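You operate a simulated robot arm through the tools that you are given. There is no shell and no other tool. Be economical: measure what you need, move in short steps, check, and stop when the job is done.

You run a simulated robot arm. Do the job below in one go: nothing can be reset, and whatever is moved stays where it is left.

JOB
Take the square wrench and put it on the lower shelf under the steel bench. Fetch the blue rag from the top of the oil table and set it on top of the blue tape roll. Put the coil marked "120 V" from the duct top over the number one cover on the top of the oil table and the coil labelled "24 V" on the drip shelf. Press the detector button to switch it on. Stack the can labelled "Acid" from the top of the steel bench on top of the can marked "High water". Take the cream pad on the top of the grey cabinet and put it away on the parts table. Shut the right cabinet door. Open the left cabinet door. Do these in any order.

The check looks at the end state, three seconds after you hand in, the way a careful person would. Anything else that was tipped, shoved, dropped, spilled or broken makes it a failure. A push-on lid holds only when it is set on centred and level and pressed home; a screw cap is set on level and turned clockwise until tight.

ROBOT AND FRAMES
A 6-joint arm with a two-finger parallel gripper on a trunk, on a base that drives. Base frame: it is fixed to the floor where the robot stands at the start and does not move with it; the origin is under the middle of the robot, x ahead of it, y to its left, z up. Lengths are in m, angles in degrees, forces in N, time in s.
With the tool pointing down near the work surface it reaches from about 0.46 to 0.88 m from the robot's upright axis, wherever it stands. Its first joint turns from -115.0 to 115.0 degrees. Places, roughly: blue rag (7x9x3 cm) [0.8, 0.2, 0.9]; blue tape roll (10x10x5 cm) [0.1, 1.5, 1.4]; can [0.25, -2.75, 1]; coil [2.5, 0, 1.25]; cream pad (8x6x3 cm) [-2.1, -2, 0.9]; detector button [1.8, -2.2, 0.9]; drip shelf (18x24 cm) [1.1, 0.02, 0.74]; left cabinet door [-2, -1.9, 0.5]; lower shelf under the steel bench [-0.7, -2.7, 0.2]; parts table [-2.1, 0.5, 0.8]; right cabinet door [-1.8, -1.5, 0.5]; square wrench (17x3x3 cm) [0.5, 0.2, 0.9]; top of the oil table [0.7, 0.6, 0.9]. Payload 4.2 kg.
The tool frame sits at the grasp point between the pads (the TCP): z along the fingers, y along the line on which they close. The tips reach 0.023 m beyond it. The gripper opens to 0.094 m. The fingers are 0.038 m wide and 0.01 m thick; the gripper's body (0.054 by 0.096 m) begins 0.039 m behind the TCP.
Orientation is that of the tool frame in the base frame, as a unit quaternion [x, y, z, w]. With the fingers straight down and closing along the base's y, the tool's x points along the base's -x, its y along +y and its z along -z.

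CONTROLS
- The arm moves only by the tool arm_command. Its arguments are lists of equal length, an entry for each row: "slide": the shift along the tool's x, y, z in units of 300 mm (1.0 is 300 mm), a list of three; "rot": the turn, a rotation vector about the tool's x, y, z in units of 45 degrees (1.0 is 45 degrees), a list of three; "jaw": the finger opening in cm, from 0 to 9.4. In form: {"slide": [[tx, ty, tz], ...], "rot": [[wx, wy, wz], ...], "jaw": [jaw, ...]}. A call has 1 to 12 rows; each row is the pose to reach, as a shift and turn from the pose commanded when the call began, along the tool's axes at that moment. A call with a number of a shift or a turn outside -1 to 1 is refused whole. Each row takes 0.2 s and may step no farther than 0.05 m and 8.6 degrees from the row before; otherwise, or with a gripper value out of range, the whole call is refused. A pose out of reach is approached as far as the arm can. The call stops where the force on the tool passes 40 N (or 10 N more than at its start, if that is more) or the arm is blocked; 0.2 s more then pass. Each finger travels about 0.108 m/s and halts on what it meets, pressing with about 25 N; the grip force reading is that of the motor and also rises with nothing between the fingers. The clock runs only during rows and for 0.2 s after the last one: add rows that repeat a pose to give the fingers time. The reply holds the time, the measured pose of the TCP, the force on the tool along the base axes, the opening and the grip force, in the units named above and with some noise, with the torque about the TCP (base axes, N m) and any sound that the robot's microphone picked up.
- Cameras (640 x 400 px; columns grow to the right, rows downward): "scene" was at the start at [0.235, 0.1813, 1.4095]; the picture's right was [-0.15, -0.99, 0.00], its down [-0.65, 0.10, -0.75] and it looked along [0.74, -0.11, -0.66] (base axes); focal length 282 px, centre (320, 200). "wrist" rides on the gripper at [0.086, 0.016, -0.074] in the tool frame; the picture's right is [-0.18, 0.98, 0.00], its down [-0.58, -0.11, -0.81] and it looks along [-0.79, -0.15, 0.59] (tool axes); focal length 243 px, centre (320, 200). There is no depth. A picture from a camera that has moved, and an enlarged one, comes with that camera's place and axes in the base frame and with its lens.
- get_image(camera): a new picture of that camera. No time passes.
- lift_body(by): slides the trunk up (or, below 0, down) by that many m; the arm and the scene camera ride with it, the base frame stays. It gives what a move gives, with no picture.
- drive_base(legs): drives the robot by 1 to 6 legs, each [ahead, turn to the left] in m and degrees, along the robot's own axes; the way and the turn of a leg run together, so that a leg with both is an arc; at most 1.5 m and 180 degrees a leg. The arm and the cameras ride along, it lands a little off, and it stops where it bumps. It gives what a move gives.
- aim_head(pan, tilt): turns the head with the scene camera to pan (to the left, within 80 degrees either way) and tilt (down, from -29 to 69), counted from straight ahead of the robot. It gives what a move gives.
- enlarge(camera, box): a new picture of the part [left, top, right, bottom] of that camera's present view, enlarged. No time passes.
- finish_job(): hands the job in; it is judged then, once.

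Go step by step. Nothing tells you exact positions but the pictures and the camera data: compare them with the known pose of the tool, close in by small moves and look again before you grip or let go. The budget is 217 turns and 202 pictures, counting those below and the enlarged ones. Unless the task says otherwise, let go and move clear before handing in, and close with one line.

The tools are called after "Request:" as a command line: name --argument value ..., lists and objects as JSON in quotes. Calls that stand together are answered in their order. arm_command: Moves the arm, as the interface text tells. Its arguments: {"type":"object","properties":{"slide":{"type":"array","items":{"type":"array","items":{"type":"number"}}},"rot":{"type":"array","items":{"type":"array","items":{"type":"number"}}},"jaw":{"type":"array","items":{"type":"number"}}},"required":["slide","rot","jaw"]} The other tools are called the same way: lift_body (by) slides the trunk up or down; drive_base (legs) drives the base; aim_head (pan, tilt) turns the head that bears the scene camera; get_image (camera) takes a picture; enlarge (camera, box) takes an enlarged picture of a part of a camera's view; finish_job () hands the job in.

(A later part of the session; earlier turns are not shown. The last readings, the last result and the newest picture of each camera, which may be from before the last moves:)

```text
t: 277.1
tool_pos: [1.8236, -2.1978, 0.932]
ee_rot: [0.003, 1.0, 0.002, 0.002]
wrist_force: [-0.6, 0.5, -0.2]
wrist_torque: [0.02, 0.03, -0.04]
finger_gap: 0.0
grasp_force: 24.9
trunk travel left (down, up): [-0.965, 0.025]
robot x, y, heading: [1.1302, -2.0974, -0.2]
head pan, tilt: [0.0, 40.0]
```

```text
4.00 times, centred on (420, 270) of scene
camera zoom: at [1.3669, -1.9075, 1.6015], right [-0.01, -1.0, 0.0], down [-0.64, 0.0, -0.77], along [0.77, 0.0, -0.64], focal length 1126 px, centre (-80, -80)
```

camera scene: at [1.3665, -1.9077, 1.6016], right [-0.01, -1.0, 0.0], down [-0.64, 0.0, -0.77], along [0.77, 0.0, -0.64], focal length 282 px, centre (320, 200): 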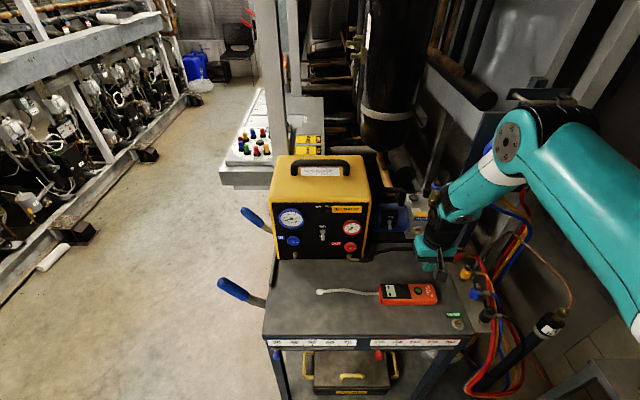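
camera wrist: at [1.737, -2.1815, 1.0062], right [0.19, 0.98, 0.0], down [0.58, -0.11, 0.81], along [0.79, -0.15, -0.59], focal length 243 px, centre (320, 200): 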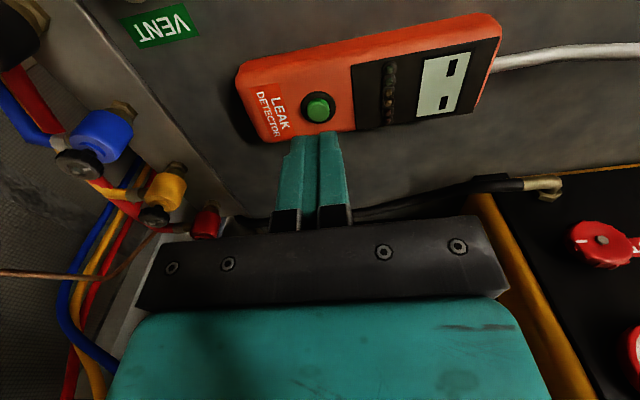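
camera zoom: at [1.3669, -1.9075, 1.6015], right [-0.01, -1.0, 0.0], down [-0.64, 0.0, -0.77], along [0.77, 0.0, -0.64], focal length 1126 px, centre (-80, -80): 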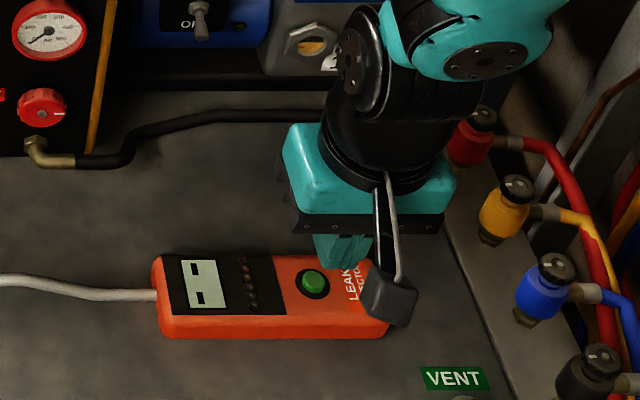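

Request:
arm_command --slide '[[0.01, 0, 0.05], [0.01, 0, 0.085]]' --rot '[[0, 0, 0], [0, 0, 0]]' --jaw '[0, 0]'

Request:
enlarge --camera "wrist" --box '[200, 80, 440, 240]'

```text
t: 277.8
tool_pos: [1.8199, -2.199, 0.907]
ee_rot: [0.003, 1.0, 0.002, 0.003]
wrist_force: [-0.1, 0.0, -0.3]
wrist_torque: [0.01, 0.01, 0.04]
finger_gap: 0.0001
grasp_force: 25.0
trunk travel left (down, up): [-0.965, 0.025]
robot x, y, heading: [1.1288, -2.1019, -0.4]
head pan, tilt: [0.0, 40.0]
```

```text
2.50 times, centred on (320, 160) of wrist
camera zoom: at [1.7346, -2.1813, 0.9806], right [0.19, 0.98, 0.0], down [0.58, -0.11, 0.81], along [0.79, -0.15, -0.59], focal length 606 px, centre (320, 300)
```

zoom: 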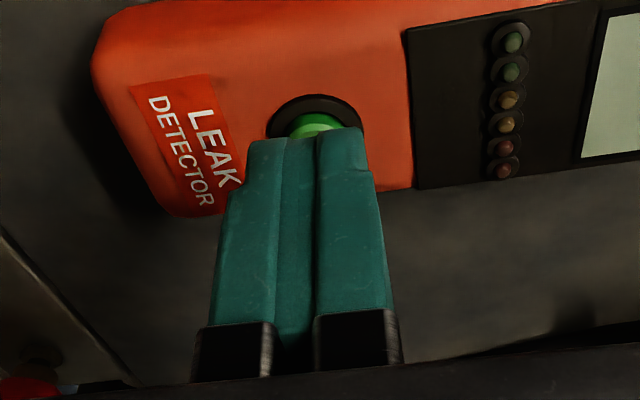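

Request:
arm_command --slide '[[0, 0, 0.015], [0, 0, 0.028], [0, 0, 0.028]]' --rot '[[0, 0, 0], [0, 0, 0], [0, 0, 0]]' --jaw '[0, 0, 0]'

Request:
enlarge --camera "wrist" --box '[200, 80, 440, 240]'

```text
t: 278.6
tool_pos: [1.8207, -2.198, 0.8996]
ee_rot: [0.003, 1.0, 0.001, 0.003]
wrist_force: [0.5, 0.1, 0.1]
wrist_torque: [0.03, 0.0, 0.05]
finger_gap: 0.0
grasp_force: 25.3
trunk travel left (down, up): [-0.965, 0.025]
robot x, y, heading: [1.1283, -2.0985, -0.3]
head pan, tilt: [0.0, 40.0]
```

```text
2.50 times, centred on (320, 160) of wrist
camera zoom: at [1.7341, -2.1813, 0.9724], right [0.19, 0.98, 0.0], down [0.58, -0.11, 0.81], along [0.79, -0.15, -0.59], focal length 606 px, centre (320, 300)
```

zoom: 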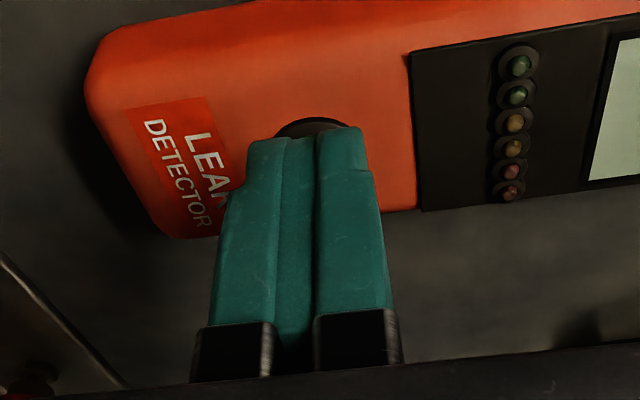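

No contact yet, so I'll keep pressing in small steps.

Request:
arm_command --slide '[[0, 0, 0.007], [0, 0, 0.013], [0, 0, 0.02], [0, 0, 0.02]]' --rot '[[0, 0, 0], [0, 0, 0], [0, 0, 0], [0, 0, 0]]' --jaw '[0, 0, 0, 0]'

Request:
get_image --camera "wrist"

```text
t: 279.6
tool_pos: [1.8205, -2.1984, 0.8928]
ee_rot: [0.003, 1.0, 0.001, 0.002]
wrist_force: [0.1, -0.2, 1.5]
wrist_torque: [0.02, 0.0, 0.01]
finger_gap: 0.0
grasp_force: 24.3
trunk travel left (down, up): [-0.965, 0.025]
robot x, y, heading: [1.13, -2.1006, -0.4]
head pan, tilt: [0.0, 40.0]
```

```text
68 pictures are left
camera wrist: at [1.734, -2.1812, 0.9668], right [0.19, 0.98, 0.0], down [0.58, -0.11, 0.81], along [0.79, -0.15, -0.59], focal length 243 px, centre (320, 200)
```

wrist: 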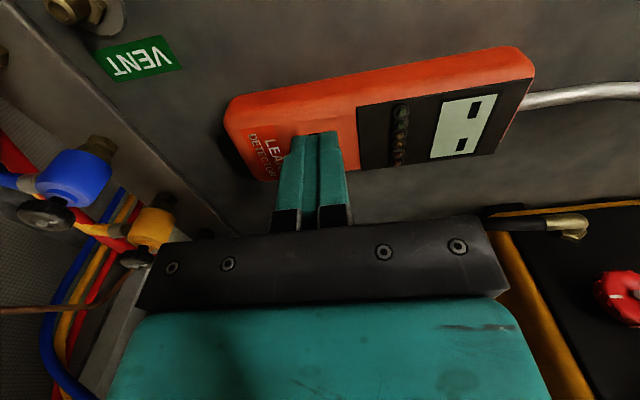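

Request:
arm_command --slide '[[0, 0, 0.005], [0, 0, 0.01], [0, 0, 0.015], [0, 0, 0.015]]' --rot '[[0, 0, 0], [0, 0, 0], [0, 0, 0], [0, 0, 0]]' --jaw '[0, 0, 0, 0]'

Request:
enlarge --camera "wrist" --box '[340, 40, 560, 180]'

```text
t: 280.6
tool_pos: [1.8196, -2.1995, 0.8881]
ee_rot: [0.004, 1.0, 0.002, 0.002]
wrist_force: [0.4, 0.3, -0.7]
wrist_torque: [-0.01, 0.0, -0.02]
finger_gap: 0.0
grasp_force: 24.3
trunk travel left (down, up): [-0.965, 0.025]
robot x, y, heading: [1.1288, -2.1029, -0.3]
head pan, tilt: [0.0, 40.0]
```

```text
2.86 times, centred on (450, 110) of wrist
camera zoom: at [1.7337, -2.1813, 0.9624], right [0.19, 0.98, 0.0], down [0.58, -0.11, 0.81], along [0.79, -0.15, -0.59], focal length 693 px, centre (-51, 457)
```

zoom: 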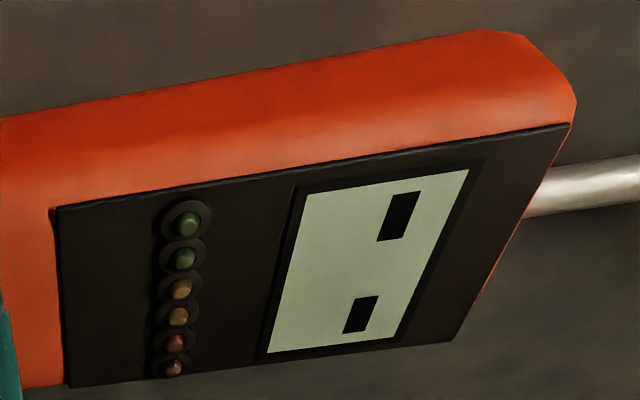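

Request:
arm_command --slide '[[0, 0, 0.005], [0, 0, 0.01], [0, 0, 0.015], [0, 0, 0.02]]' --rot '[[0, 0, 0], [0, 0, 0], [0, 0, 0], [0, 0, 0]]' --jaw '[0, 0, 0, 0]'

Request:
enlarge --camera "wrist" --box '[240, 40, 560, 220]'

```text
t: 281.6
tool_pos: [1.8209, -2.1976, 0.8823]
ee_rot: [0.004, 1.0, 0.001, 0.002]
wrist_force: [0.6, 0.1, 0.2]
wrist_torque: [0.04, 0.01, 0.0]
finger_gap: 0.0
grasp_force: 25.4
trunk travel left (down, up): [-0.965, 0.025]
robot x, y, heading: [1.1261, -2.0992, -0.1]
head pan, tilt: [0.0, 40.0]
```

```text
2.00 times, centred on (400, 130) of wrist
camera zoom: at [1.7346, -2.1813, 0.9565], right [0.19, 0.98, 0.0], down [0.58, -0.11, 0.81], along [0.79, -0.15, -0.59], focal length 485 px, centre (160, 340)
```

zoom: 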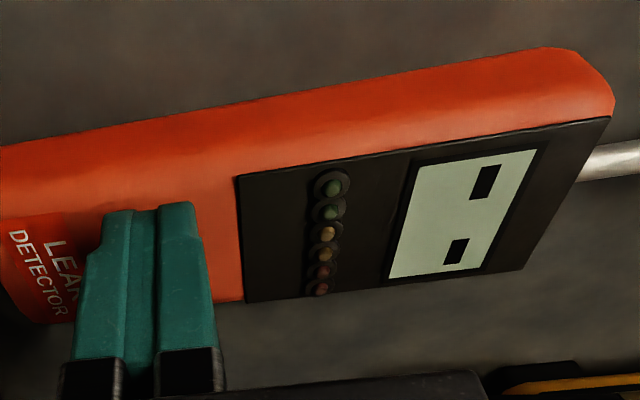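

Request:
arm_command --slide '[[0, 0, -0.04], [-0.05, 0, -0.04]]' --rot '[[0, 0, 0], [0, 0, 0]]' --jaw '[0, 0]'

Request:
enlarge --camera "scene" --box '[380, 250, 450, 310]'

Request:
enlarge --camera "wrist" --box '[200, 80, 440, 240]'

```text
t: 282.1
tool_pos: [1.8344, -2.1986, 0.895]
ee_rot: [0.004, 1.0, 0.002, 0.002]
wrist_force: [-0.2, -0.2, -0.8]
wrist_torque: [0.01, 0.03, -0.01]
finger_gap: 0.0
grasp_force: 25.7
trunk travel left (down, up): [-0.965, 0.025]
robot x, y, heading: [1.1313, -2.1, -0.5]
head pan, tilt: [0.0, 40.0]
```

```text
6.67 times, centred on (415, 280) of scene
camera zoom: at [1.3669, -1.9074, 1.6014], right [-0.01, -1.0, 0.0], down [-0.64, 0.0, -0.77], along [0.77, 0.0, -0.64], focal length 1877 px, centre (-313, -333)
```

zoom: 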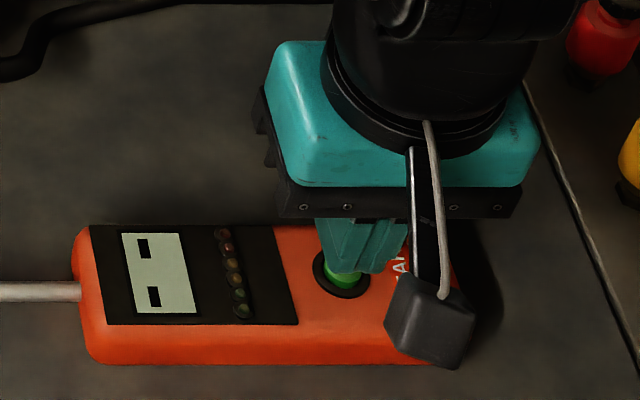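

```text
2.50 times, centred on (320, 160) of wrist
camera zoom: at [1.7493, -2.1817, 0.9686], right [0.19, 0.98, 0.0], down [0.58, -0.11, 0.81], along [0.79, -0.15, -0.59], focal length 606 px, centre (320, 300)
```

zoom: 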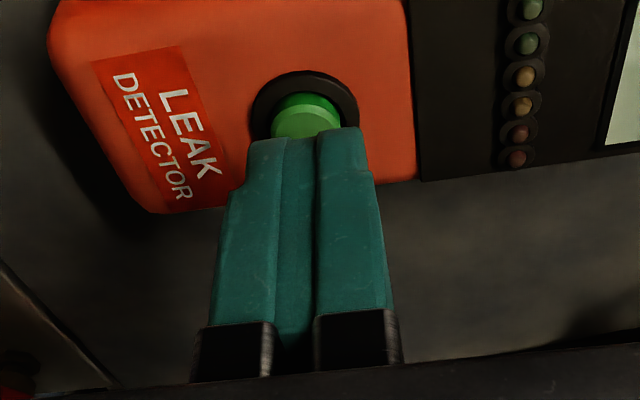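

Request:
arm_command --slide '[[0, 0, 0.025], [0, 0, 0.04], [0, 0, 0.05], [0, 0, 0.05]]' --rot '[[0, 0, 0], [0, 0, 0], [0, 0, 0], [0, 0, 0]]' --jaw '[0, 0, 0, 0]'

Request:
enlarge --camera "scene" --box '[380, 250, 450, 310]'

```text
t: 283.1
tool_pos: [1.8365, -2.1989, 0.8797]
ee_rot: [0.003, 1.0, 0.002, 0.002]
wrist_force: [-1.7, -1.4, 2.4]
wrist_torque: [0.02, 0.06, -0.02]
finger_gap: 0.0
grasp_force: 24.5
trunk travel left (down, up): [-0.965, 0.025]
robot x, y, heading: [1.1268, -2.1004, -0.3]
head pan, tilt: [0.0, 40.0]
heard: click
```

```text
6.67 times, centred on (415, 280) of scene
camera zoom: at [1.3667, -1.9074, 1.6015], right [-0.01, -1.0, 0.0], down [-0.64, 0.0, -0.77], along [0.77, 0.0, -0.64], focal length 1877 px, centre (-313, -333)
```

zoom: 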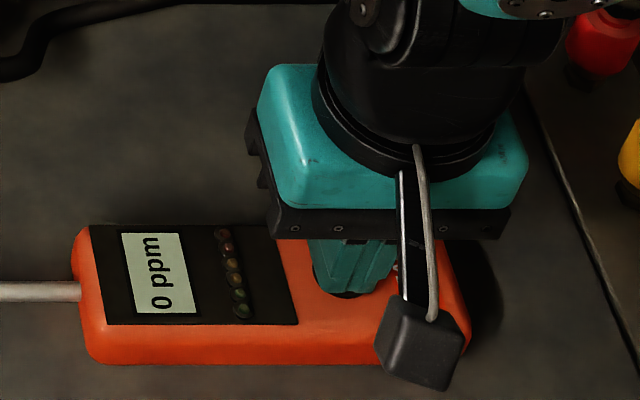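

The detector clicked on and reads 0 ppm. I'll lift away and head to the grey cabinet.

Request:
arm_command --slide '[[0, 0, -0.1], [0, 0, -0.25], [0, 0, -0.4], [0, 0, -0.55], [0, 0, -0.7], [0, 0, -0.85], [0.1, 0.1, -0.95], [0.25, 0.1, -1.0], [0.4, 0.1, -1.0]]' --rot '[[0, 0, 0], [0, 0, 0], [0, 0, 0], [0, 0, 0], [0, 0, 0], [0, 0, 0], [0, 0, 0], [0, 0, 0], [0, 0, 0]]' --jaw '[0, 0, 0, 0, 0, 0, 0, 0, 0]'

Request:
enlarge --camera "scene" --box '[360, 240, 460, 320]'

Request:
drive_base --legs '[[-0.3, 0], [0, 160], [1.3, 0]]'

Request:
aim_head --pan 15 --tilt 20

Request:
get_image --camera "scene"

```text
refused: row 7 steps farther than a row can; nothing moved
```

```text
5.00 times, centred on (410, 280) of scene
camera zoom: at [1.3667, -1.9074, 1.6015], right [-0.01, -1.0, 0.0], down [-0.64, 0.0, -0.77], along [0.77, 0.0, -0.64], focal length 1408 px, centre (-130, -200)
```

zoom: 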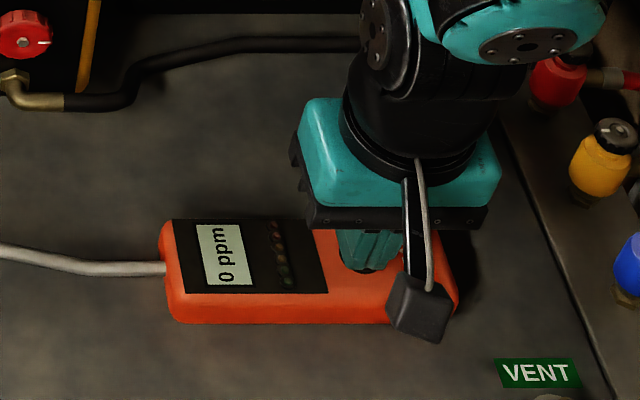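

```text
t: 285.4
tool_pos: [1.5364, -2.1943, 0.8789]
ee_rot: [0.002, 1.0, 0.002, 0.003]
wrist_force: [-0.4, 0.7, 0.0]
wrist_torque: [0.03, -0.03, 0.03]
finger_gap: 0.0003
grasp_force: 25.2
trunk travel left (down, up): [-0.965, 0.025]
robot x, y, heading: [0.8325, -2.0994, -0.3]
head pan, tilt: [0.0, 40.0]
heard: click, click, click, click, click, click, click, click
stopped in leg 2: the robot was blocked; the commanded pose is now the measured one
```

```text
t: 286.2
tool_pos: [1.5362, -2.1944, 0.8794]
ee_rot: [0.002, 1.0, 0.001, 0.002]
wrist_force: [0.5, -0.4, 0.9]
wrist_torque: [0.01, 0.03, -0.01]
finger_gap: 0.0
grasp_force: 24.6
trunk travel left (down, up): [-0.965, 0.025]
robot x, y, heading: [0.8296, -2.0943, -0.4]
head pan, tilt: [15.0, 20.0]
```

```text
61 pictures are left
camera scene: at [1.0724, -1.8808, 1.6328], right [0.26, -0.97, 0.0], down [-0.33, -0.09, -0.94], along [0.91, 0.24, -0.34], focal length 282 px, centre (320, 200)
```

scene: 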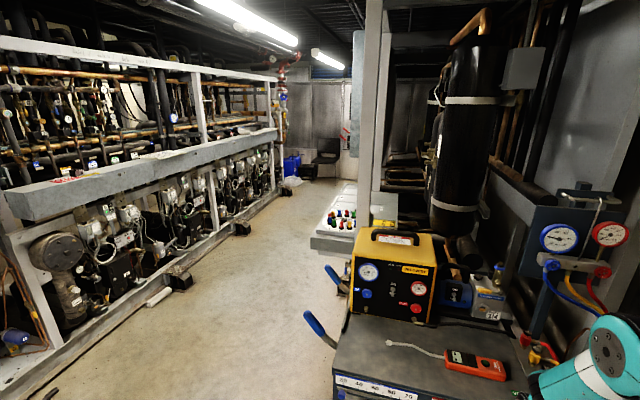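

I made an error: the arm row was refused and the drive went ahead, dragging the fingertips off the button with several clicks. I'll check the detector's state.

Request:
enlarge --camera "scene" --box '[420, 330, 530, 400]'

Request:
aim_head --pan 0 --tilt 40

Request:
get_image --camera "scene"

```text
5.71 times, centred on (475, 365) of scene
camera zoom: at [1.0724, -1.8808, 1.6328], right [0.26, -0.97, 0.0], down [-0.33, -0.09, -0.94], along [0.91, 0.24, -0.34], focal length 1609 px, centre (-566, -743)
```

zoom: 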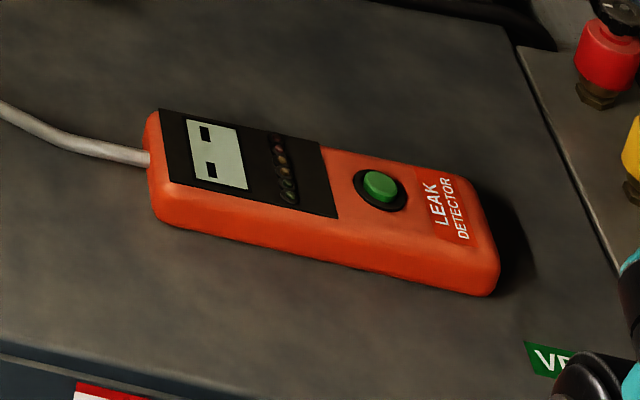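

```text
t: 287.1
tool_pos: [1.5359, -2.1941, 0.8793]
ee_rot: [0.001, 1.0, 0.002, 0.003]
wrist_force: [0.1, -0.5, 0.8]
wrist_torque: [0.0, 0.0, 0.02]
finger_gap: 0.0
grasp_force: 25.2
trunk travel left (down, up): [-0.965, 0.025]
robot x, y, heading: [0.83, -2.0984, -0.1]
head pan, tilt: [0.0, 40.0]
```

```text
59 pictures are left
camera scene: at [1.0674, -1.9048, 1.6015], right [0.0, -1.0, 0.0], down [-0.64, 0.0, -0.77], along [0.77, 0.0, -0.64], focal length 282 px, centre (320, 200)
```

scene: 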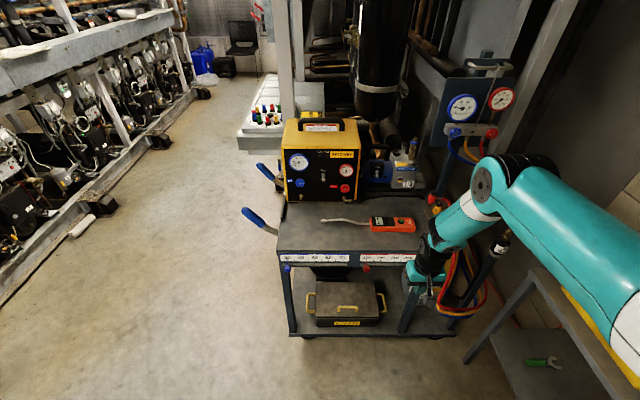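

It's off again, though it hasn't moved. I'll raise the arm, return and press once more.

Request:
arm_command --slide '[[0, 0, -0.1], [0, 0, -0.25], [0, 0, -0.4]]' --rot '[[0, 0, 0], [0, 0, 0], [0, 0, 0]]' --jaw '[0, 0, 0]'

```text
t: 287.9
tool_pos: [1.5362, -2.1952, 0.9995]
ee_rot: [0.002, 1.0, 0.002, 0.001]
wrist_force: [0.2, -0.8, 0.0]
wrist_torque: [0.01, 0.01, -0.01]
finger_gap: 0.0
grasp_force: 24.9
trunk travel left (down, up): [-0.965, 0.025]
robot x, y, heading: [0.8274, -2.0989, -0.2]
head pan, tilt: [0.0, 40.0]
```

Request:
drive_base --legs '[[0.298, 0]]'

Request:
enlarge --camera "scene" --box '[370, 230, 460, 320]'

```text
t: 289.9
tool_pos: [1.835, -2.1988, 0.9999]
ee_rot: [0.003, 1.0, 0.002, 0.003]
wrist_force: [0.4, 0.1, 0.1]
wrist_torque: [-0.01, -0.01, -0.02]
finger_gap: 0.0
grasp_force: 25.1
trunk travel left (down, up): [-0.965, 0.025]
robot x, y, heading: [1.131, -2.0973, -0.4]
head pan, tilt: [0.0, 40.0]
```

```text
4.44 times, centred on (415, 275) of scene
camera zoom: at [1.3668, -1.9066, 1.6015], right [-0.01, -1.0, 0.0], down [-0.64, 0.0, -0.77], along [0.77, 0.0, -0.64], focal length 1251 px, centre (-102, -133)
```

zoom: 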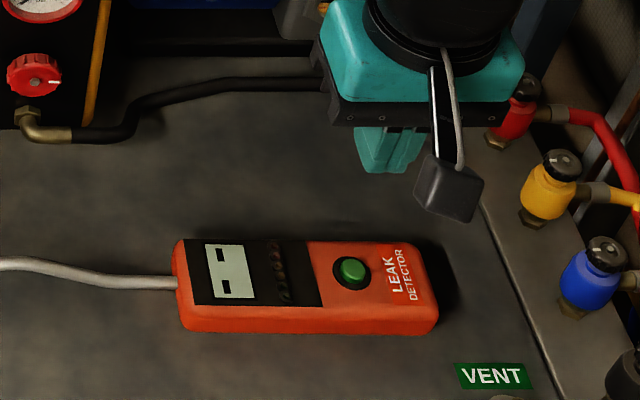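

Request:
arm_command --slide '[[0, -0.04, 0.12], [0, -0.04, 0.25], [0, -0.04, 0.34]]' --rot '[[0, 0, 0], [0, 0, 0], [0, 0, 0]]' --jaw '[0, 0, 0]'

Request:
enlarge --camera "wrist" --box '[200, 80, 440, 240]'

```text
t: 290.7
tool_pos: [1.8358, -2.2088, 0.8967]
ee_rot: [0.003, 1.0, 0.002, 0.004]
wrist_force: [0.5, 0.3, -0.2]
wrist_torque: [-0.01, 0.0, 0.03]
finger_gap: 0.0
grasp_force: 25.1
trunk travel left (down, up): [-0.965, 0.025]
robot x, y, heading: [1.1303, -2.0997, -0.3]
head pan, tilt: [0.0, 40.0]
```

```text
2.50 times, centred on (320, 160) of wrist
camera zoom: at [1.7496, -2.1932, 0.9707], right [0.19, 0.98, 0.0], down [0.58, -0.11, 0.81], along [0.8, -0.15, -0.59], focal length 606 px, centre (320, 300)
```

zoom: 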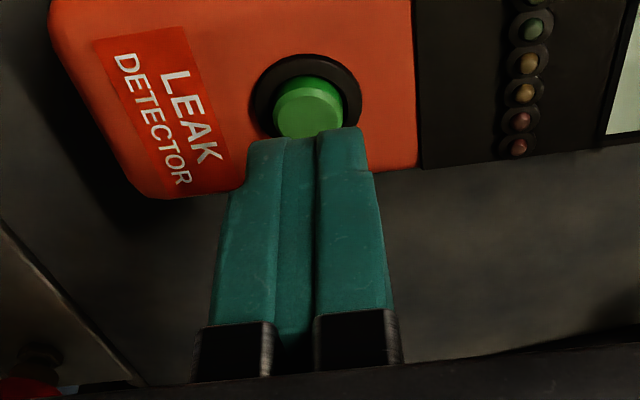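

Request:
arm_command --slide '[[0.01, 0, 0.02], [0.01, 0, 0.035], [0.01, 0, 0.045], [0.01, 0, 0.052], [0.01, 0, 0.052], [0.01, 0, 0.0], [0.01, 0, -0.1], [0.01, 0, -0.25], [0.01, 0, -0.4], [0.01, 0, -0.55], [0.01, 0, -0.7]]' --rot '[[0, 0, 0], [0, 0, 0], [0, 0, 0], [0, 0, 0], [0, 0, 0], [0, 0, 0], [0, 0, 0], [0, 0, 0], [0, 0, 0], [0, 0, 0], [0, 0, 0]]' --jaw '[0, 0, 0, 0, 0, 0, 0, 0, 0, 0, 0]'

Request:
enlarge --camera "scene" --box '[370, 240, 460, 320]'

```text
t: 293.1
tool_pos: [1.8309, -2.2112, 1.1081]
ee_rot: [0.002, 1.0, 0.002, 0.001]
wrist_force: [-0.1, 0.0, -0.1]
wrist_torque: [0.02, 0.02, 0.02]
finger_gap: 0.0
grasp_force: 25.0
trunk travel left (down, up): [-0.965, 0.025]
robot x, y, heading: [1.1331, -2.0976, -0.1]
head pan, tilt: [0.0, 40.0]
```

```text
5.00 times, centred on (415, 280) of scene
camera zoom: at [1.3674, -1.9067, 1.6013], right [-0.01, -1.0, 0.0], down [-0.64, 0.0, -0.77], along [0.77, 0.0, -0.64], focal length 1408 px, centre (-155, -200)
```

zoom: 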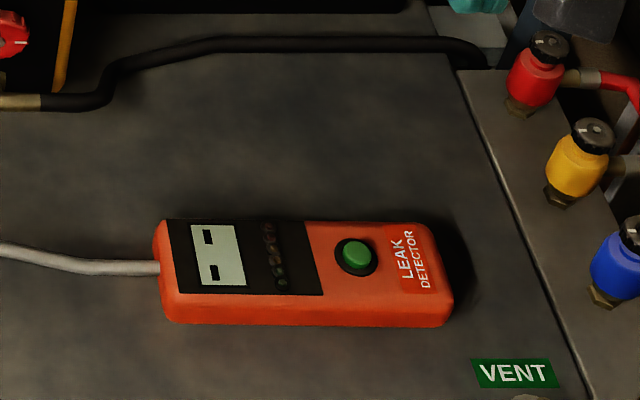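

Request:
arm_command --slide '[[0, 0, 0.15], [0, 0, 0.3], [0, 0, 0.45], [0, 0, 0.6], [0, 0, 0.717], [0, 0, 0.745]]' --rot '[[0, 0, 0], [0, 0, 0], [0, 0, 0], [0, 0, 0], [0, 0, 0], [0, 0, 0]]' --jaw '[0, 0, 0, 0, 0, 0]'

Request:
arm_command --slide '[[0, 0, 0.006], [0, 0, 0.012], [0, 0, 0.018], [0, 0, 0.018]]' --rot '[[0, 0, 0], [0, 0, 0], [0, 0, 0], [0, 0, 0]]' --jaw '[0, 0, 0, 0]'

```text
t: 294.5
tool_pos: [1.8331, -2.2098, 0.8831]
ee_rot: [0.003, 1.0, 0.002, 0.003]
wrist_force: [0.3, 0.8, -0.5]
wrist_torque: [0.01, -0.01, -0.02]
finger_gap: 0.0001
grasp_force: 24.6
trunk travel left (down, up): [-0.965, 0.025]
robot x, y, heading: [1.1317, -2.0972, -0.4]
head pan, tilt: [0.0, 40.0]
```

```text
t: 295.5
tool_pos: [1.8334, -2.2095, 0.8781]
ee_rot: [0.003, 1.0, 0.002, 0.003]
wrist_force: [-0.1, -1.8, 5.1]
wrist_torque: [-0.06, 0.0, -0.01]
finger_gap: 0.0001
grasp_force: 24.9
trunk travel left (down, up): [-0.965, 0.025]
robot x, y, heading: [1.1288, -2.0993, -0.4]
head pan, tilt: [0.0, 40.0]
heard: click
```

Click. I'll lift straight up and verify before driving anywhere.

Request:
arm_command --slide '[[0, 0, -0.08], [0, 0, -0.2], [0, 0, -0.35], [0, 0, -0.5], [0, 0, -0.65], [0, 0, -0.8], [0, 0, -0.95]]' --rot '[[0, 0, 0], [0, 0, 0], [0, 0, 0], [0, 0, 0], [0, 0, 0], [0, 0, 0], [0, 0, 0]]' --jaw '[0, 0, 0, 0, 0, 0, 0]'

Request:
enlarge --camera "scene" --box '[370, 240, 460, 320]'

```text
t: 297.1
tool_pos: [1.8307, -2.2106, 1.1644]
ee_rot: [0.003, 1.0, 0.001, 0.002]
wrist_force: [0.4, -0.6, 0.6]
wrist_torque: [0.01, 0.0, 0.0]
finger_gap: 0.0002
grasp_force: 25.0
trunk travel left (down, up): [-0.965, 0.025]
robot x, y, heading: [1.1324, -2.098, -0.4]
head pan, tilt: [0.0, 40.0]
```

```text
5.00 times, centred on (415, 280) of scene
camera zoom: at [1.3674, -1.9067, 1.6013], right [-0.01, -1.0, 0.0], down [-0.64, 0.0, -0.77], along [0.77, 0.0, -0.64], focal length 1408 px, centre (-155, -200)
```

zoom: 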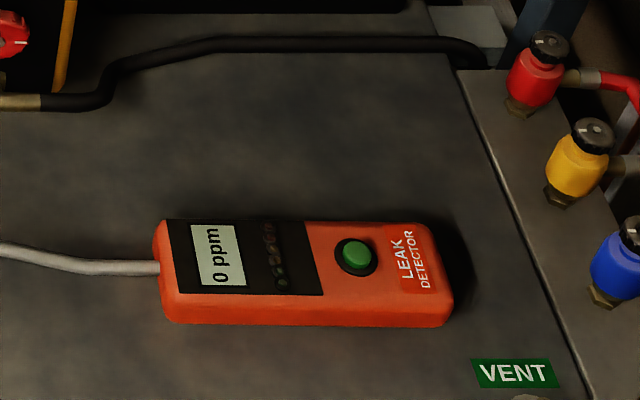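

The detector is on. I'll retract the arm and head for the cabinet.

Request:
arm_command --slide '[[0.15, 0, 0], [0.3, 0, 0], [0.45, 0, 0], [0.6, 0, 0]]' --rot '[[0, 0, 0], [0, 0, 0], [0, 0, 0], [0, 0, 0]]' --jaw '[3, 6, 9, 9]'

Request:
drive_base --legs '[[-0.15, 0], [0, 150], [0.8, 0], [0, 25], [1.1, 0]]'

Request:
aim_head --pan 10 --tilt 30

Request:
get_image --camera "scene"

```text
t: 298.1
tool_pos: [1.6507, -2.2108, 1.1616]
ee_rot: [0.003, 1.0, 0.002, 0.003]
wrist_force: [-0.8, -0.3, 0.9]
wrist_torque: [-0.01, 0.0, -0.02]
finger_gap: 0.0901
grasp_force: 0.1
trunk travel left (down, up): [-0.965, 0.025]
robot x, y, heading: [1.1266, -2.1019, -0.4]
head pan, tilt: [0.0, 40.0]
```

```text
t: 316.1
tool_pos: [-1.32, -1.4623, 1.1616]
ee_rot: [0.999, -0.037, -0.004, 0.002]
wrist_force: [0.7, -0.5, 0.5]
wrist_torque: [-0.04, 0.0, 0.0]
finger_gap: 0.0903
grasp_force: 0.1
trunk travel left (down, up): [-0.965, 0.025]
robot x, y, heading: [-0.8104, -1.6084, 175.7]
head pan, tilt: [0.0, 40.0]
```

```text
t: 316.8
tool_pos: [-1.3208, -1.4634, 1.1619]
ee_rot: [0.999, -0.037, -0.002, 0.001]
wrist_force: [0.0, 0.3, 0.3]
wrist_torque: [-0.01, -0.02, 0.01]
finger_gap: 0.0899
grasp_force: 0.0
trunk travel left (down, up): [-0.965, 0.025]
robot x, y, heading: [-0.8052, -1.611, 175.7]
head pan, tilt: [10.0, 30.0]
```

```text
54 pictures are left
camera scene: at [-1.0635, -1.8034, 1.6167], right [-0.1, 0.99, 0.0], down [0.5, 0.05, -0.87], along [-0.86, -0.09, -0.5], focal length 282 px, centre (320, 200)
```

scene: 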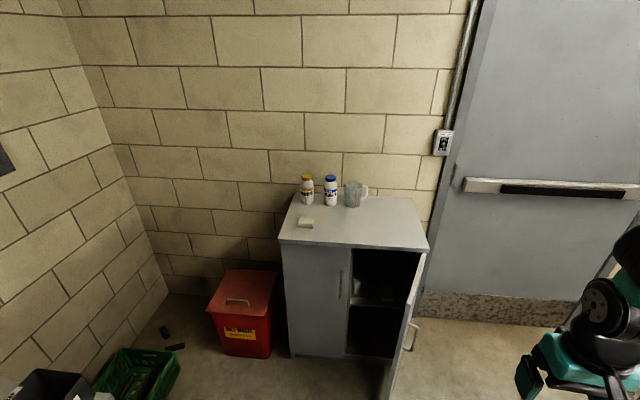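

Request:
enlarge --camera "scene" --box '[270, 170, 450, 400]'

```text
1.74 times, centred on (360, 285) of scene
camera zoom: at [-1.0635, -1.8034, 1.6167], right [-0.1, 0.99, 0.0], down [0.5, 0.05, -0.87], along [-0.86, -0.09, -0.5], focal length 490 px, centre (250, 52)
```

zoom: 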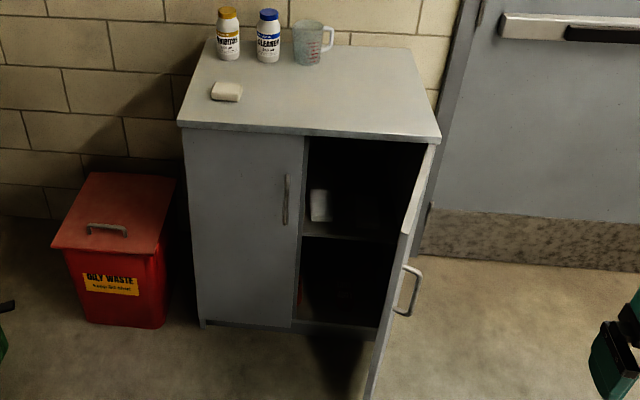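

The right door is open about 68°, with its hinge near (-2.02, -1.455) and its outer face toward +y. The left door is closed, with its handle at (-1.97, -1.80, 0.65). I'll position to push the right door shut, tool pitched 45°.

Request:
drive_base --legs '[[0, 4.3], [0.33, 0]]'

Request:
arm_command --slide '[[0, 0, 0], [0, 0, 0], [0, 0, 0], [0, 0, 0], [0, 0, 0], [0, 0, 0]]' --rot '[[0, -0.167, 0], [0, -0.333, 0], [0, -0.5, 0], [0, -0.667, 0], [0, -0.833, 0], [0, -1.0, 0]]' --jaw '[6, 4, 2, 0, 0, 0]'

Request:
lift_body --by -0.25

Request:
aim_head --pan -5 --tilt 35

Request:
get_image --camera "scene"

```text
t: 319.4
tool_pos: [-1.6588, -1.5053, 1.1627]
ee_rot: [1.0, 0.002, -0.002, 0.002]
wrist_force: [-0.1, 0.1, -0.2]
wrist_torque: [0.01, -0.02, -0.02]
finger_gap: 0.0899
grasp_force: 0.0
trunk travel left (down, up): [-0.965, 0.025]
robot x, y, heading: [-1.1368, -1.6115, -179.7]
head pan, tilt: [10.0, 30.0]
```

```text
t: 320.8
tool_pos: [-1.727, -1.5015, 1.133]
ee_rot: [0.923, 0.001, -0.386, 0.002]
wrist_force: [0.6, -0.1, 0.6]
wrist_torque: [-0.02, 0.04, 0.02]
finger_gap: 0.0
grasp_force: 25.8
out of reach, approached as far as the arm can: row 2, 3, 4, 5, 6
trunk travel left (down, up): [-0.965, 0.025]
robot x, y, heading: [-1.1352, -1.6122, -179.4]
head pan, tilt: [10.0, 30.0]
```

```text
t: 323.4
tool_pos: [-1.7281, -1.5021, 0.8831]
ee_rot: [0.923, 0.001, -0.385, 0.002]
wrist_force: [-0.3, 0.3, -1.0]
wrist_torque: [0.01, -0.01, 0.0]
finger_gap: 0.0
grasp_force: 24.9
trunk travel left (down, up): [-0.715, 0.275]
robot x, y, heading: [-1.1393, -1.6113, -179.7]
head pan, tilt: [10.0, 30.0]
```

```text
t: 324.2
tool_pos: [-1.7285, -1.501, 0.8825]
ee_rot: [0.923, 0.001, -0.385, 0.003]
wrist_force: [0.1, -0.6, 0.6]
wrist_torque: [-0.03, -0.01, -0.01]
finger_gap: 0.0001
grasp_force: 24.7
trunk travel left (down, up): [-0.715, 0.275]
robot x, y, heading: [-1.1336, -1.613, -180.0]
head pan, tilt: [-5.0, 35.0]
```

```text
52 pictures are left
camera scene: at [-1.3744, -1.8005, 1.359], right [0.08, 1.0, 0.0], down [0.57, -0.05, -0.82], along [-0.82, 0.07, -0.57], focal length 282 px, centre (320, 200)
```

scene: 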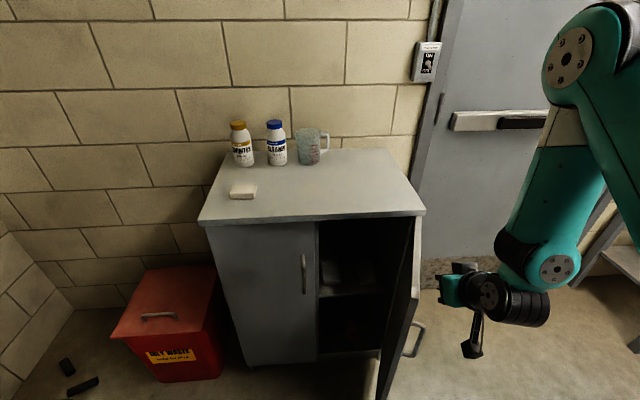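

Request:
lift_body --by -0.08

Request:
arm_command --slide '[[-0.02, 0.15, 0.02], [-0.058, 0.28, 0.058], [-0.11, 0.387, 0.11], [-0.166, 0.47, 0.166]]' --rot '[[0, 0, 0], [0, 0, 0], [0, 0, 0], [0, 0, 0]]' --jaw '[0, 0, 0, 0]'

Request:
get_image --camera "scene"

```text
t: 325.4
tool_pos: [-1.7276, -1.5016, 0.8022]
ee_rot: [0.923, 0.001, -0.385, 0.002]
wrist_force: [0.7, 0.1, -0.2]
wrist_torque: [0.0, 0.01, -0.01]
finger_gap: 0.0001
grasp_force: 24.9
trunk travel left (down, up): [-0.635, 0.355]
robot x, y, heading: [-1.1348, -1.6107, -179.8]
head pan, tilt: [-5.0, 35.0]
```

```text
t: 326.4
tool_pos: [-1.7964, -1.6438, 0.802]
ee_rot: [0.923, 0.001, -0.385, 0.001]
wrist_force: [0.4, 0.9, 0.6]
wrist_torque: [0.0, 0.02, 0.0]
finger_gap: 0.0002
grasp_force: 24.4
trunk travel left (down, up): [-0.635, 0.355]
robot x, y, heading: [-1.1372, -1.6094, -179.6]
head pan, tilt: [-5.0, 35.0]
```

```text
51 pictures are left
camera scene: at [-1.3743, -1.8003, 1.279], right [0.08, 1.0, 0.0], down [0.57, -0.05, -0.82], along [-0.82, 0.07, -0.57], focal length 282 px, centre (320, 200)
```

scene: 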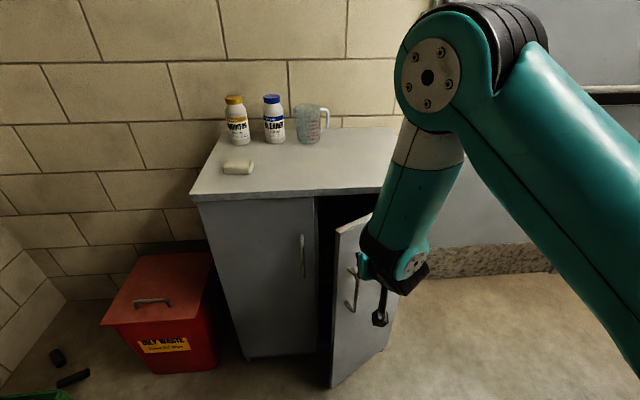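

Request:
arm_command --slide '[[-0.066, 0.07, 0.066], [-0.141, 0.12, 0.141], [-0.222, 0.153, 0.222], [-0.27, 0.16, 0.27], [-0.3, 0.16, 0.3], [-0.33, 0.16, 0.33]]' --rot '[[0, 0, 0], [0, 0, 0], [0, 0, 0], [0, 0, 0], [0, 0, 0], [0, 0, 0]]' --jaw '[0, 0, 0, 0, 0, 0]'

Request:
get_image --camera "scene"

```text
t: 327.8
tool_pos: [-1.9371, -1.6916, 0.8038]
ee_rot: [0.923, 0.001, -0.385, 0.002]
wrist_force: [-0.1, -0.2, 0.5]
wrist_torque: [-0.01, -0.01, 0.0]
finger_gap: 0.0
grasp_force: 24.9
trunk travel left (down, up): [-0.635, 0.355]
robot x, y, heading: [-1.1362, -1.6097, -179.7]
head pan, tilt: [-5.0, 35.0]
```

```text
50 pictures are left
camera scene: at [-1.3744, -1.8005, 1.279], right [0.08, 1.0, 0.0], down [0.57, -0.05, -0.82], along [-0.82, 0.07, -0.57], focal length 282 px, centre (320, 200)
```

scene: 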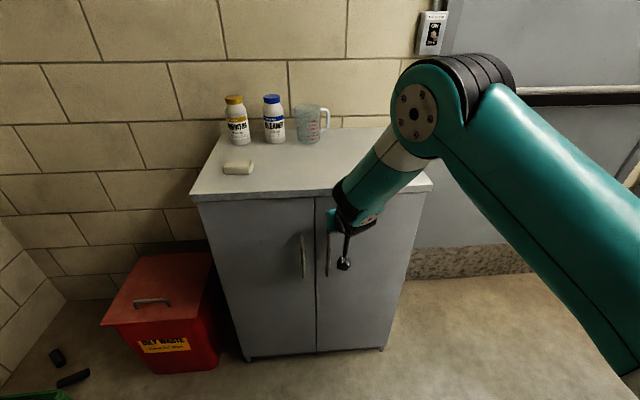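

Request:
arm_command --slide '[[-0.02, 0, 0.02], [-0.04, 0, 0.04], [-0.06, 0, 0.06], [-0.08, 0, 0.08]]' --rot '[[0, 0, 0], [0, 0, 0], [0, 0, 0], [0, 0, 0]]' --jaw '[0, 0, 0, 0]'

Request:
enlarge --camera "scene" --box '[190, 150, 450, 370]'

```text
t: 328.2
tool_pos: [-1.9406, -1.6916, 0.8016]
ee_rot: [0.925, 0.003, -0.38, 0.001]
wrist_force: [19.7, 0.7, 11.9]
wrist_torque: [0.08, 0.07, -0.11]
finger_gap: 0.0002
grasp_force: 25.2
trunk travel left (down, up): [-0.635, 0.355]
robot x, y, heading: [-1.1356, -1.6077, -179.6]
head pan, tilt: [-5.0, 35.0]
stopped in row 2: the force on the tool passed its limit at 52 N (the readings are from after the stop); the commanded pose is now the measured one
```

```text
1.82 times, centred on (320, 260) of scene
camera zoom: at [-1.3731, -1.8004, 1.2793], right [0.08, 1.0, 0.0], down [0.57, -0.05, -0.82], along [-0.82, 0.07, -0.57], focal length 512 px, centre (320, 91)
```

zoom: 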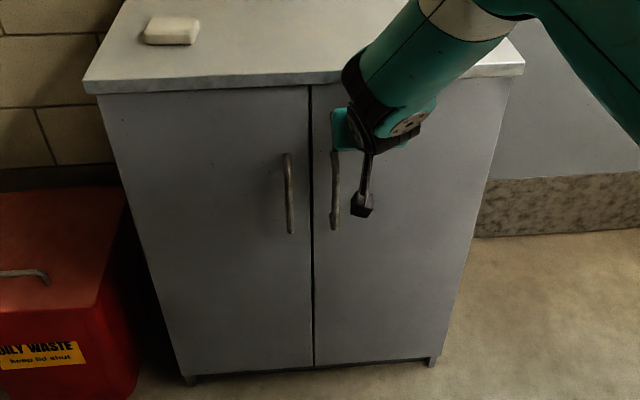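

The right door is shut. Now the left door's handle bar, at y≈-1.80, z≈0.71.

Request:
arm_command --slide '[[0.094, 0, -0.094], [0.189, 0, -0.189], [0.189, 0.16, -0.189], [0.189, 0.31, -0.189], [0.283, 0.364, -0.095], [0.377, 0.364, 0]]' --rot '[[0, 0, 0], [0, 0, 0], [0, 0, 0], [0, 0, 0], [0, 0, 0], [0, 0, 0]]' --jaw '[0, 0, 2, 4, 4, 4]'

Request:
enlarge --camera "scene" --box '[230, 180, 400, 300]'

Request:
get_image --camera "wrist"

```text
t: 329.6
tool_pos: [-1.8624, -1.803, 0.7211]
ee_rot: [0.925, 0.002, -0.381, 0.002]
wrist_force: [-0.2, -0.2, 1.0]
wrist_torque: [0.01, 0.02, -0.04]
finger_gap: 0.04
grasp_force: 0.1
trunk travel left (down, up): [-0.635, 0.355]
robot x, y, heading: [-1.1382, -1.6076, -180.0]
head pan, tilt: [-5.0, 35.0]
```

```text
3.33 times, centred on (315, 240) of scene
camera zoom: at [-1.3739, -1.8004, 1.2791], right [0.08, 1.0, 0.0], down [0.57, -0.05, -0.82], along [-0.82, 0.07, -0.57], focal length 938 px, centre (337, 67)
```

zoom: 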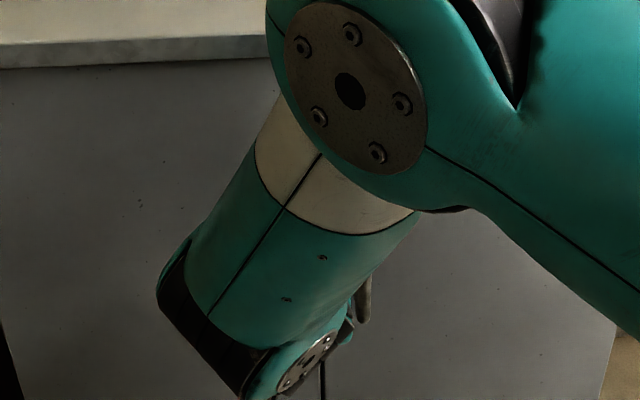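

```text
47 pictures are left
camera wrist: at [-1.7469, -1.8177, 0.713], right [-0.13, -0.98, 0.13], down [0.15, 0.11, 0.98], along [-0.98, 0.14, 0.14], focal length 243 px, centre (320, 200)
```

wrist: 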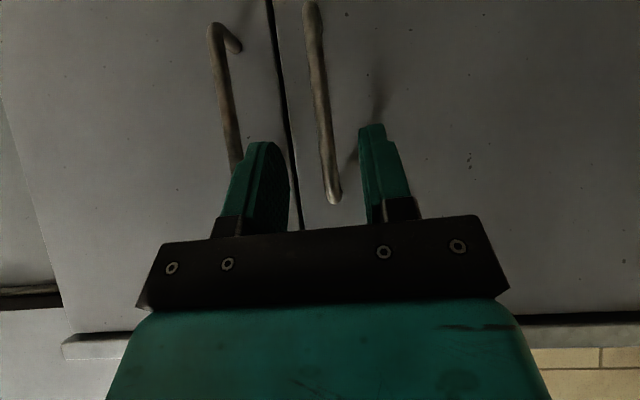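

Request:
arm_command --slide '[[0.106, 0.003, 0.106], [0.03, 0.003, 0.18], [-0.008, 0.003, 0.22], [-0.008, 0.003, 0.22]]' --rot '[[0, 0, 0], [0, 0, 0], [0, 0, 0], [0, 0, 0]]' --jaw '[4, 4, 4, 4]'

Request:
get_image --camera "wrist"

```text
t: 330.6
tool_pos: [-1.9095, -1.8031, 0.6759]
ee_rot: [0.925, 0.002, -0.38, 0.001]
wrist_force: [0.2, 0.3, -0.7]
wrist_torque: [-0.02, 0.02, 0.02]
finger_gap: 0.0402
grasp_force: 0.0
trunk travel left (down, up): [-0.635, 0.355]
robot x, y, heading: [-1.1316, -1.6078, -179.7]
head pan, tilt: [-5.0, 35.0]
```

```text
46 pictures are left
camera wrist: at [-1.7948, -1.8178, 0.6675], right [-0.13, -0.98, 0.13], down [0.15, 0.11, 0.98], along [-0.98, 0.14, 0.14], focal length 243 px, centre (320, 200)
```

wrist: 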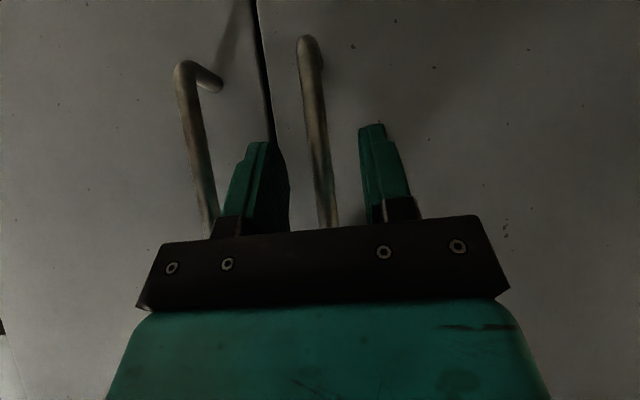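

Request:
arm_command --slide '[[0, 0, 0], [0, 0, 0], [0, 0, 0], [0, 0, 0]]' --rot '[[0, 0, 0], [0, 0, 0], [0, 0, 0], [0, 0, 0]]' --jaw '[2, 0.5, 0.2, 0.2]'

Request:
get_image --camera "wrist"

```text
t: 331.6
tool_pos: [-1.9098, -1.8012, 0.6748]
ee_rot: [0.925, 0.002, -0.38, 0.0]
wrist_force: [1.3, 8.4, 2.3]
wrist_torque: [0.03, -0.03, -0.22]
finger_gap: 0.012
grasp_force: 45.0
trunk travel left (down, up): [-0.635, 0.355]
robot x, y, heading: [-1.1387, -1.6081, -179.8]
head pan, tilt: [-5.0, 35.0]
```

```text
45 pictures are left
camera wrist: at [-1.7948, -1.8167, 0.6676], right [-0.13, -0.98, 0.13], down [0.15, 0.11, 0.98], along [-0.98, 0.15, 0.14], focal length 243 px, centre (320, 200)
```

wrist: 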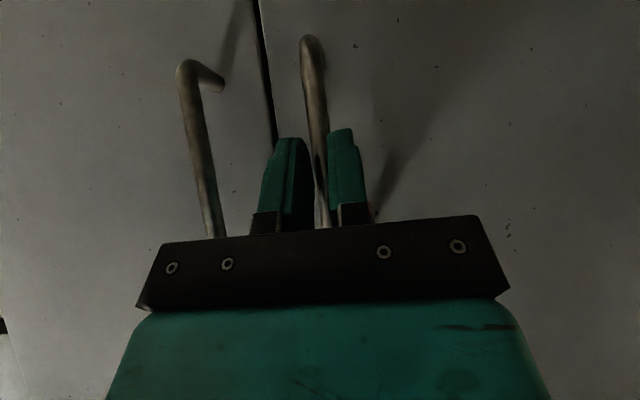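

Request:
arm_command --slide '[[0.0757, 0.031, -0.0757], [0.1476, 0.076, -0.1476], [0.2143, 0.1353, -0.2143], [0.2744, 0.207, -0.2744]]' --rot '[[0.075, 0, 0.075], [0.151, 0, 0.151], [0.226, 0, 0.226], [0.302, 0, 0.302]]' --jaw '[0.2, 0.2, 0.2, 0.2]'

Request:
get_image --camera "scene"

```text
t: 332.6
tool_pos: [-1.7913, -1.8649, 0.6755]
ee_rot: [0.913, -0.151, -0.374, -0.062]
wrist_force: [0.0, 0.2, -18.4]
wrist_torque: [-0.27, -0.75, 0.23]
finger_gap: 0.0118
grasp_force: 45.0
trunk travel left (down, up): [-0.635, 0.355]
robot x, y, heading: [-1.1356, -1.6128, -179.9]
head pan, tilt: [-5.0, 35.0]
```

```text
44 pictures are left
camera scene: at [-1.375, -1.8006, 1.2786], right [0.08, 1.0, 0.0], down [0.57, -0.05, -0.82], along [-0.82, 0.07, -0.57], focal length 282 px, centre (320, 200)
```

scene: 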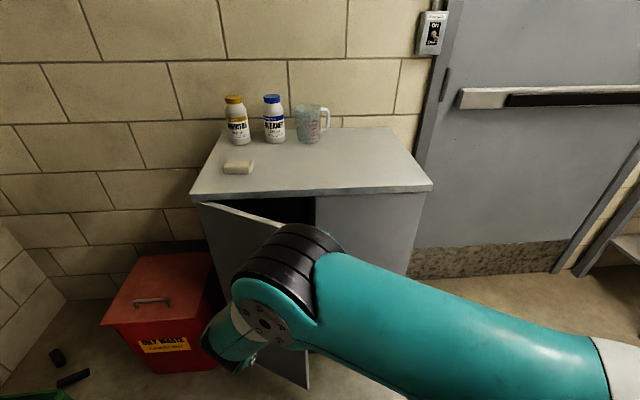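

Request:
arm_command --slide '[[0.0688, 0.0537, -0.0688], [0.1318, 0.12, -0.1318], [0.1874, 0.1987, -0.1874]]' --rot '[[0.075, 0, 0.075], [0.151, 0, 0.151], [0.226, 0, 0.226]]' --jaw '[0.2, 0.2, 0.2]'

Request:
get_image --camera "scene"

Request:
get_image --camera "wrist"

```text
t: 333.4
tool_pos: [-1.7382, -1.9321, 0.6767]
ee_rot: [0.888, -0.255, -0.365, -0.115]
wrist_force: [3.3, 2.1, 3.4]
wrist_torque: [-0.21, -0.13, -0.12]
finger_gap: 0.012
grasp_force: 45.0
trunk travel left (down, up): [-0.635, 0.355]
robot x, y, heading: [-1.1372, -1.6087, -179.8]
head pan, tilt: [-5.0, 35.0]
stopped in row 3: the force on the tool passed its limit at 46 N (the readings are from after the stop); the commanded pose is now the measured one
```

```text
43 pictures are left
camera scene: at [-1.3738, -1.8001, 1.2795], right [0.08, 1.0, 0.0], down [0.57, -0.05, -0.82], along [-0.82, 0.07, -0.57], focal length 282 px, centre (320, 200)
```

scene: 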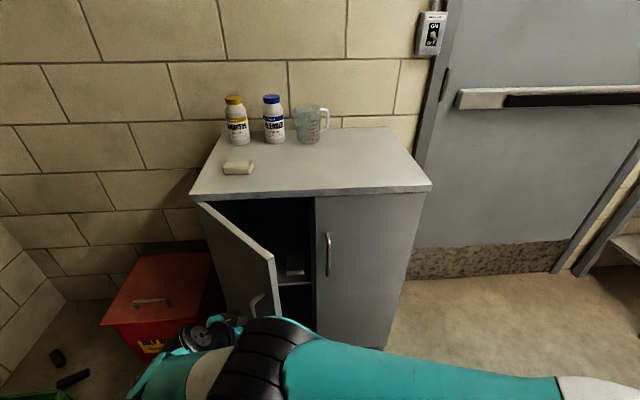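

```text
42 pictures are left
camera wrist: at [-1.6495, -2.0064, 0.6672], right [-0.64, -0.76, 0.11], down [0.18, -0.01, 0.98], along [-0.75, 0.65, 0.14], focal length 243 px, centre (320, 200)
```

wrist: 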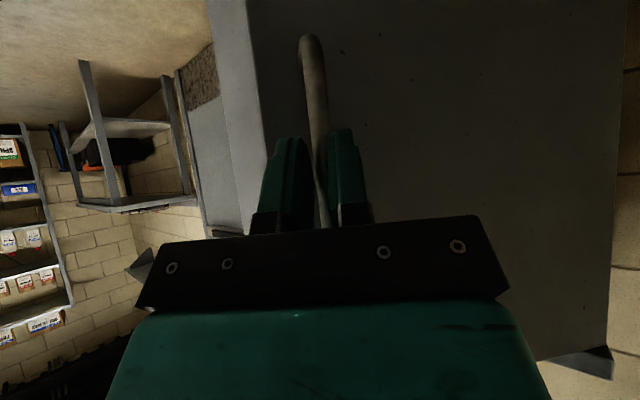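

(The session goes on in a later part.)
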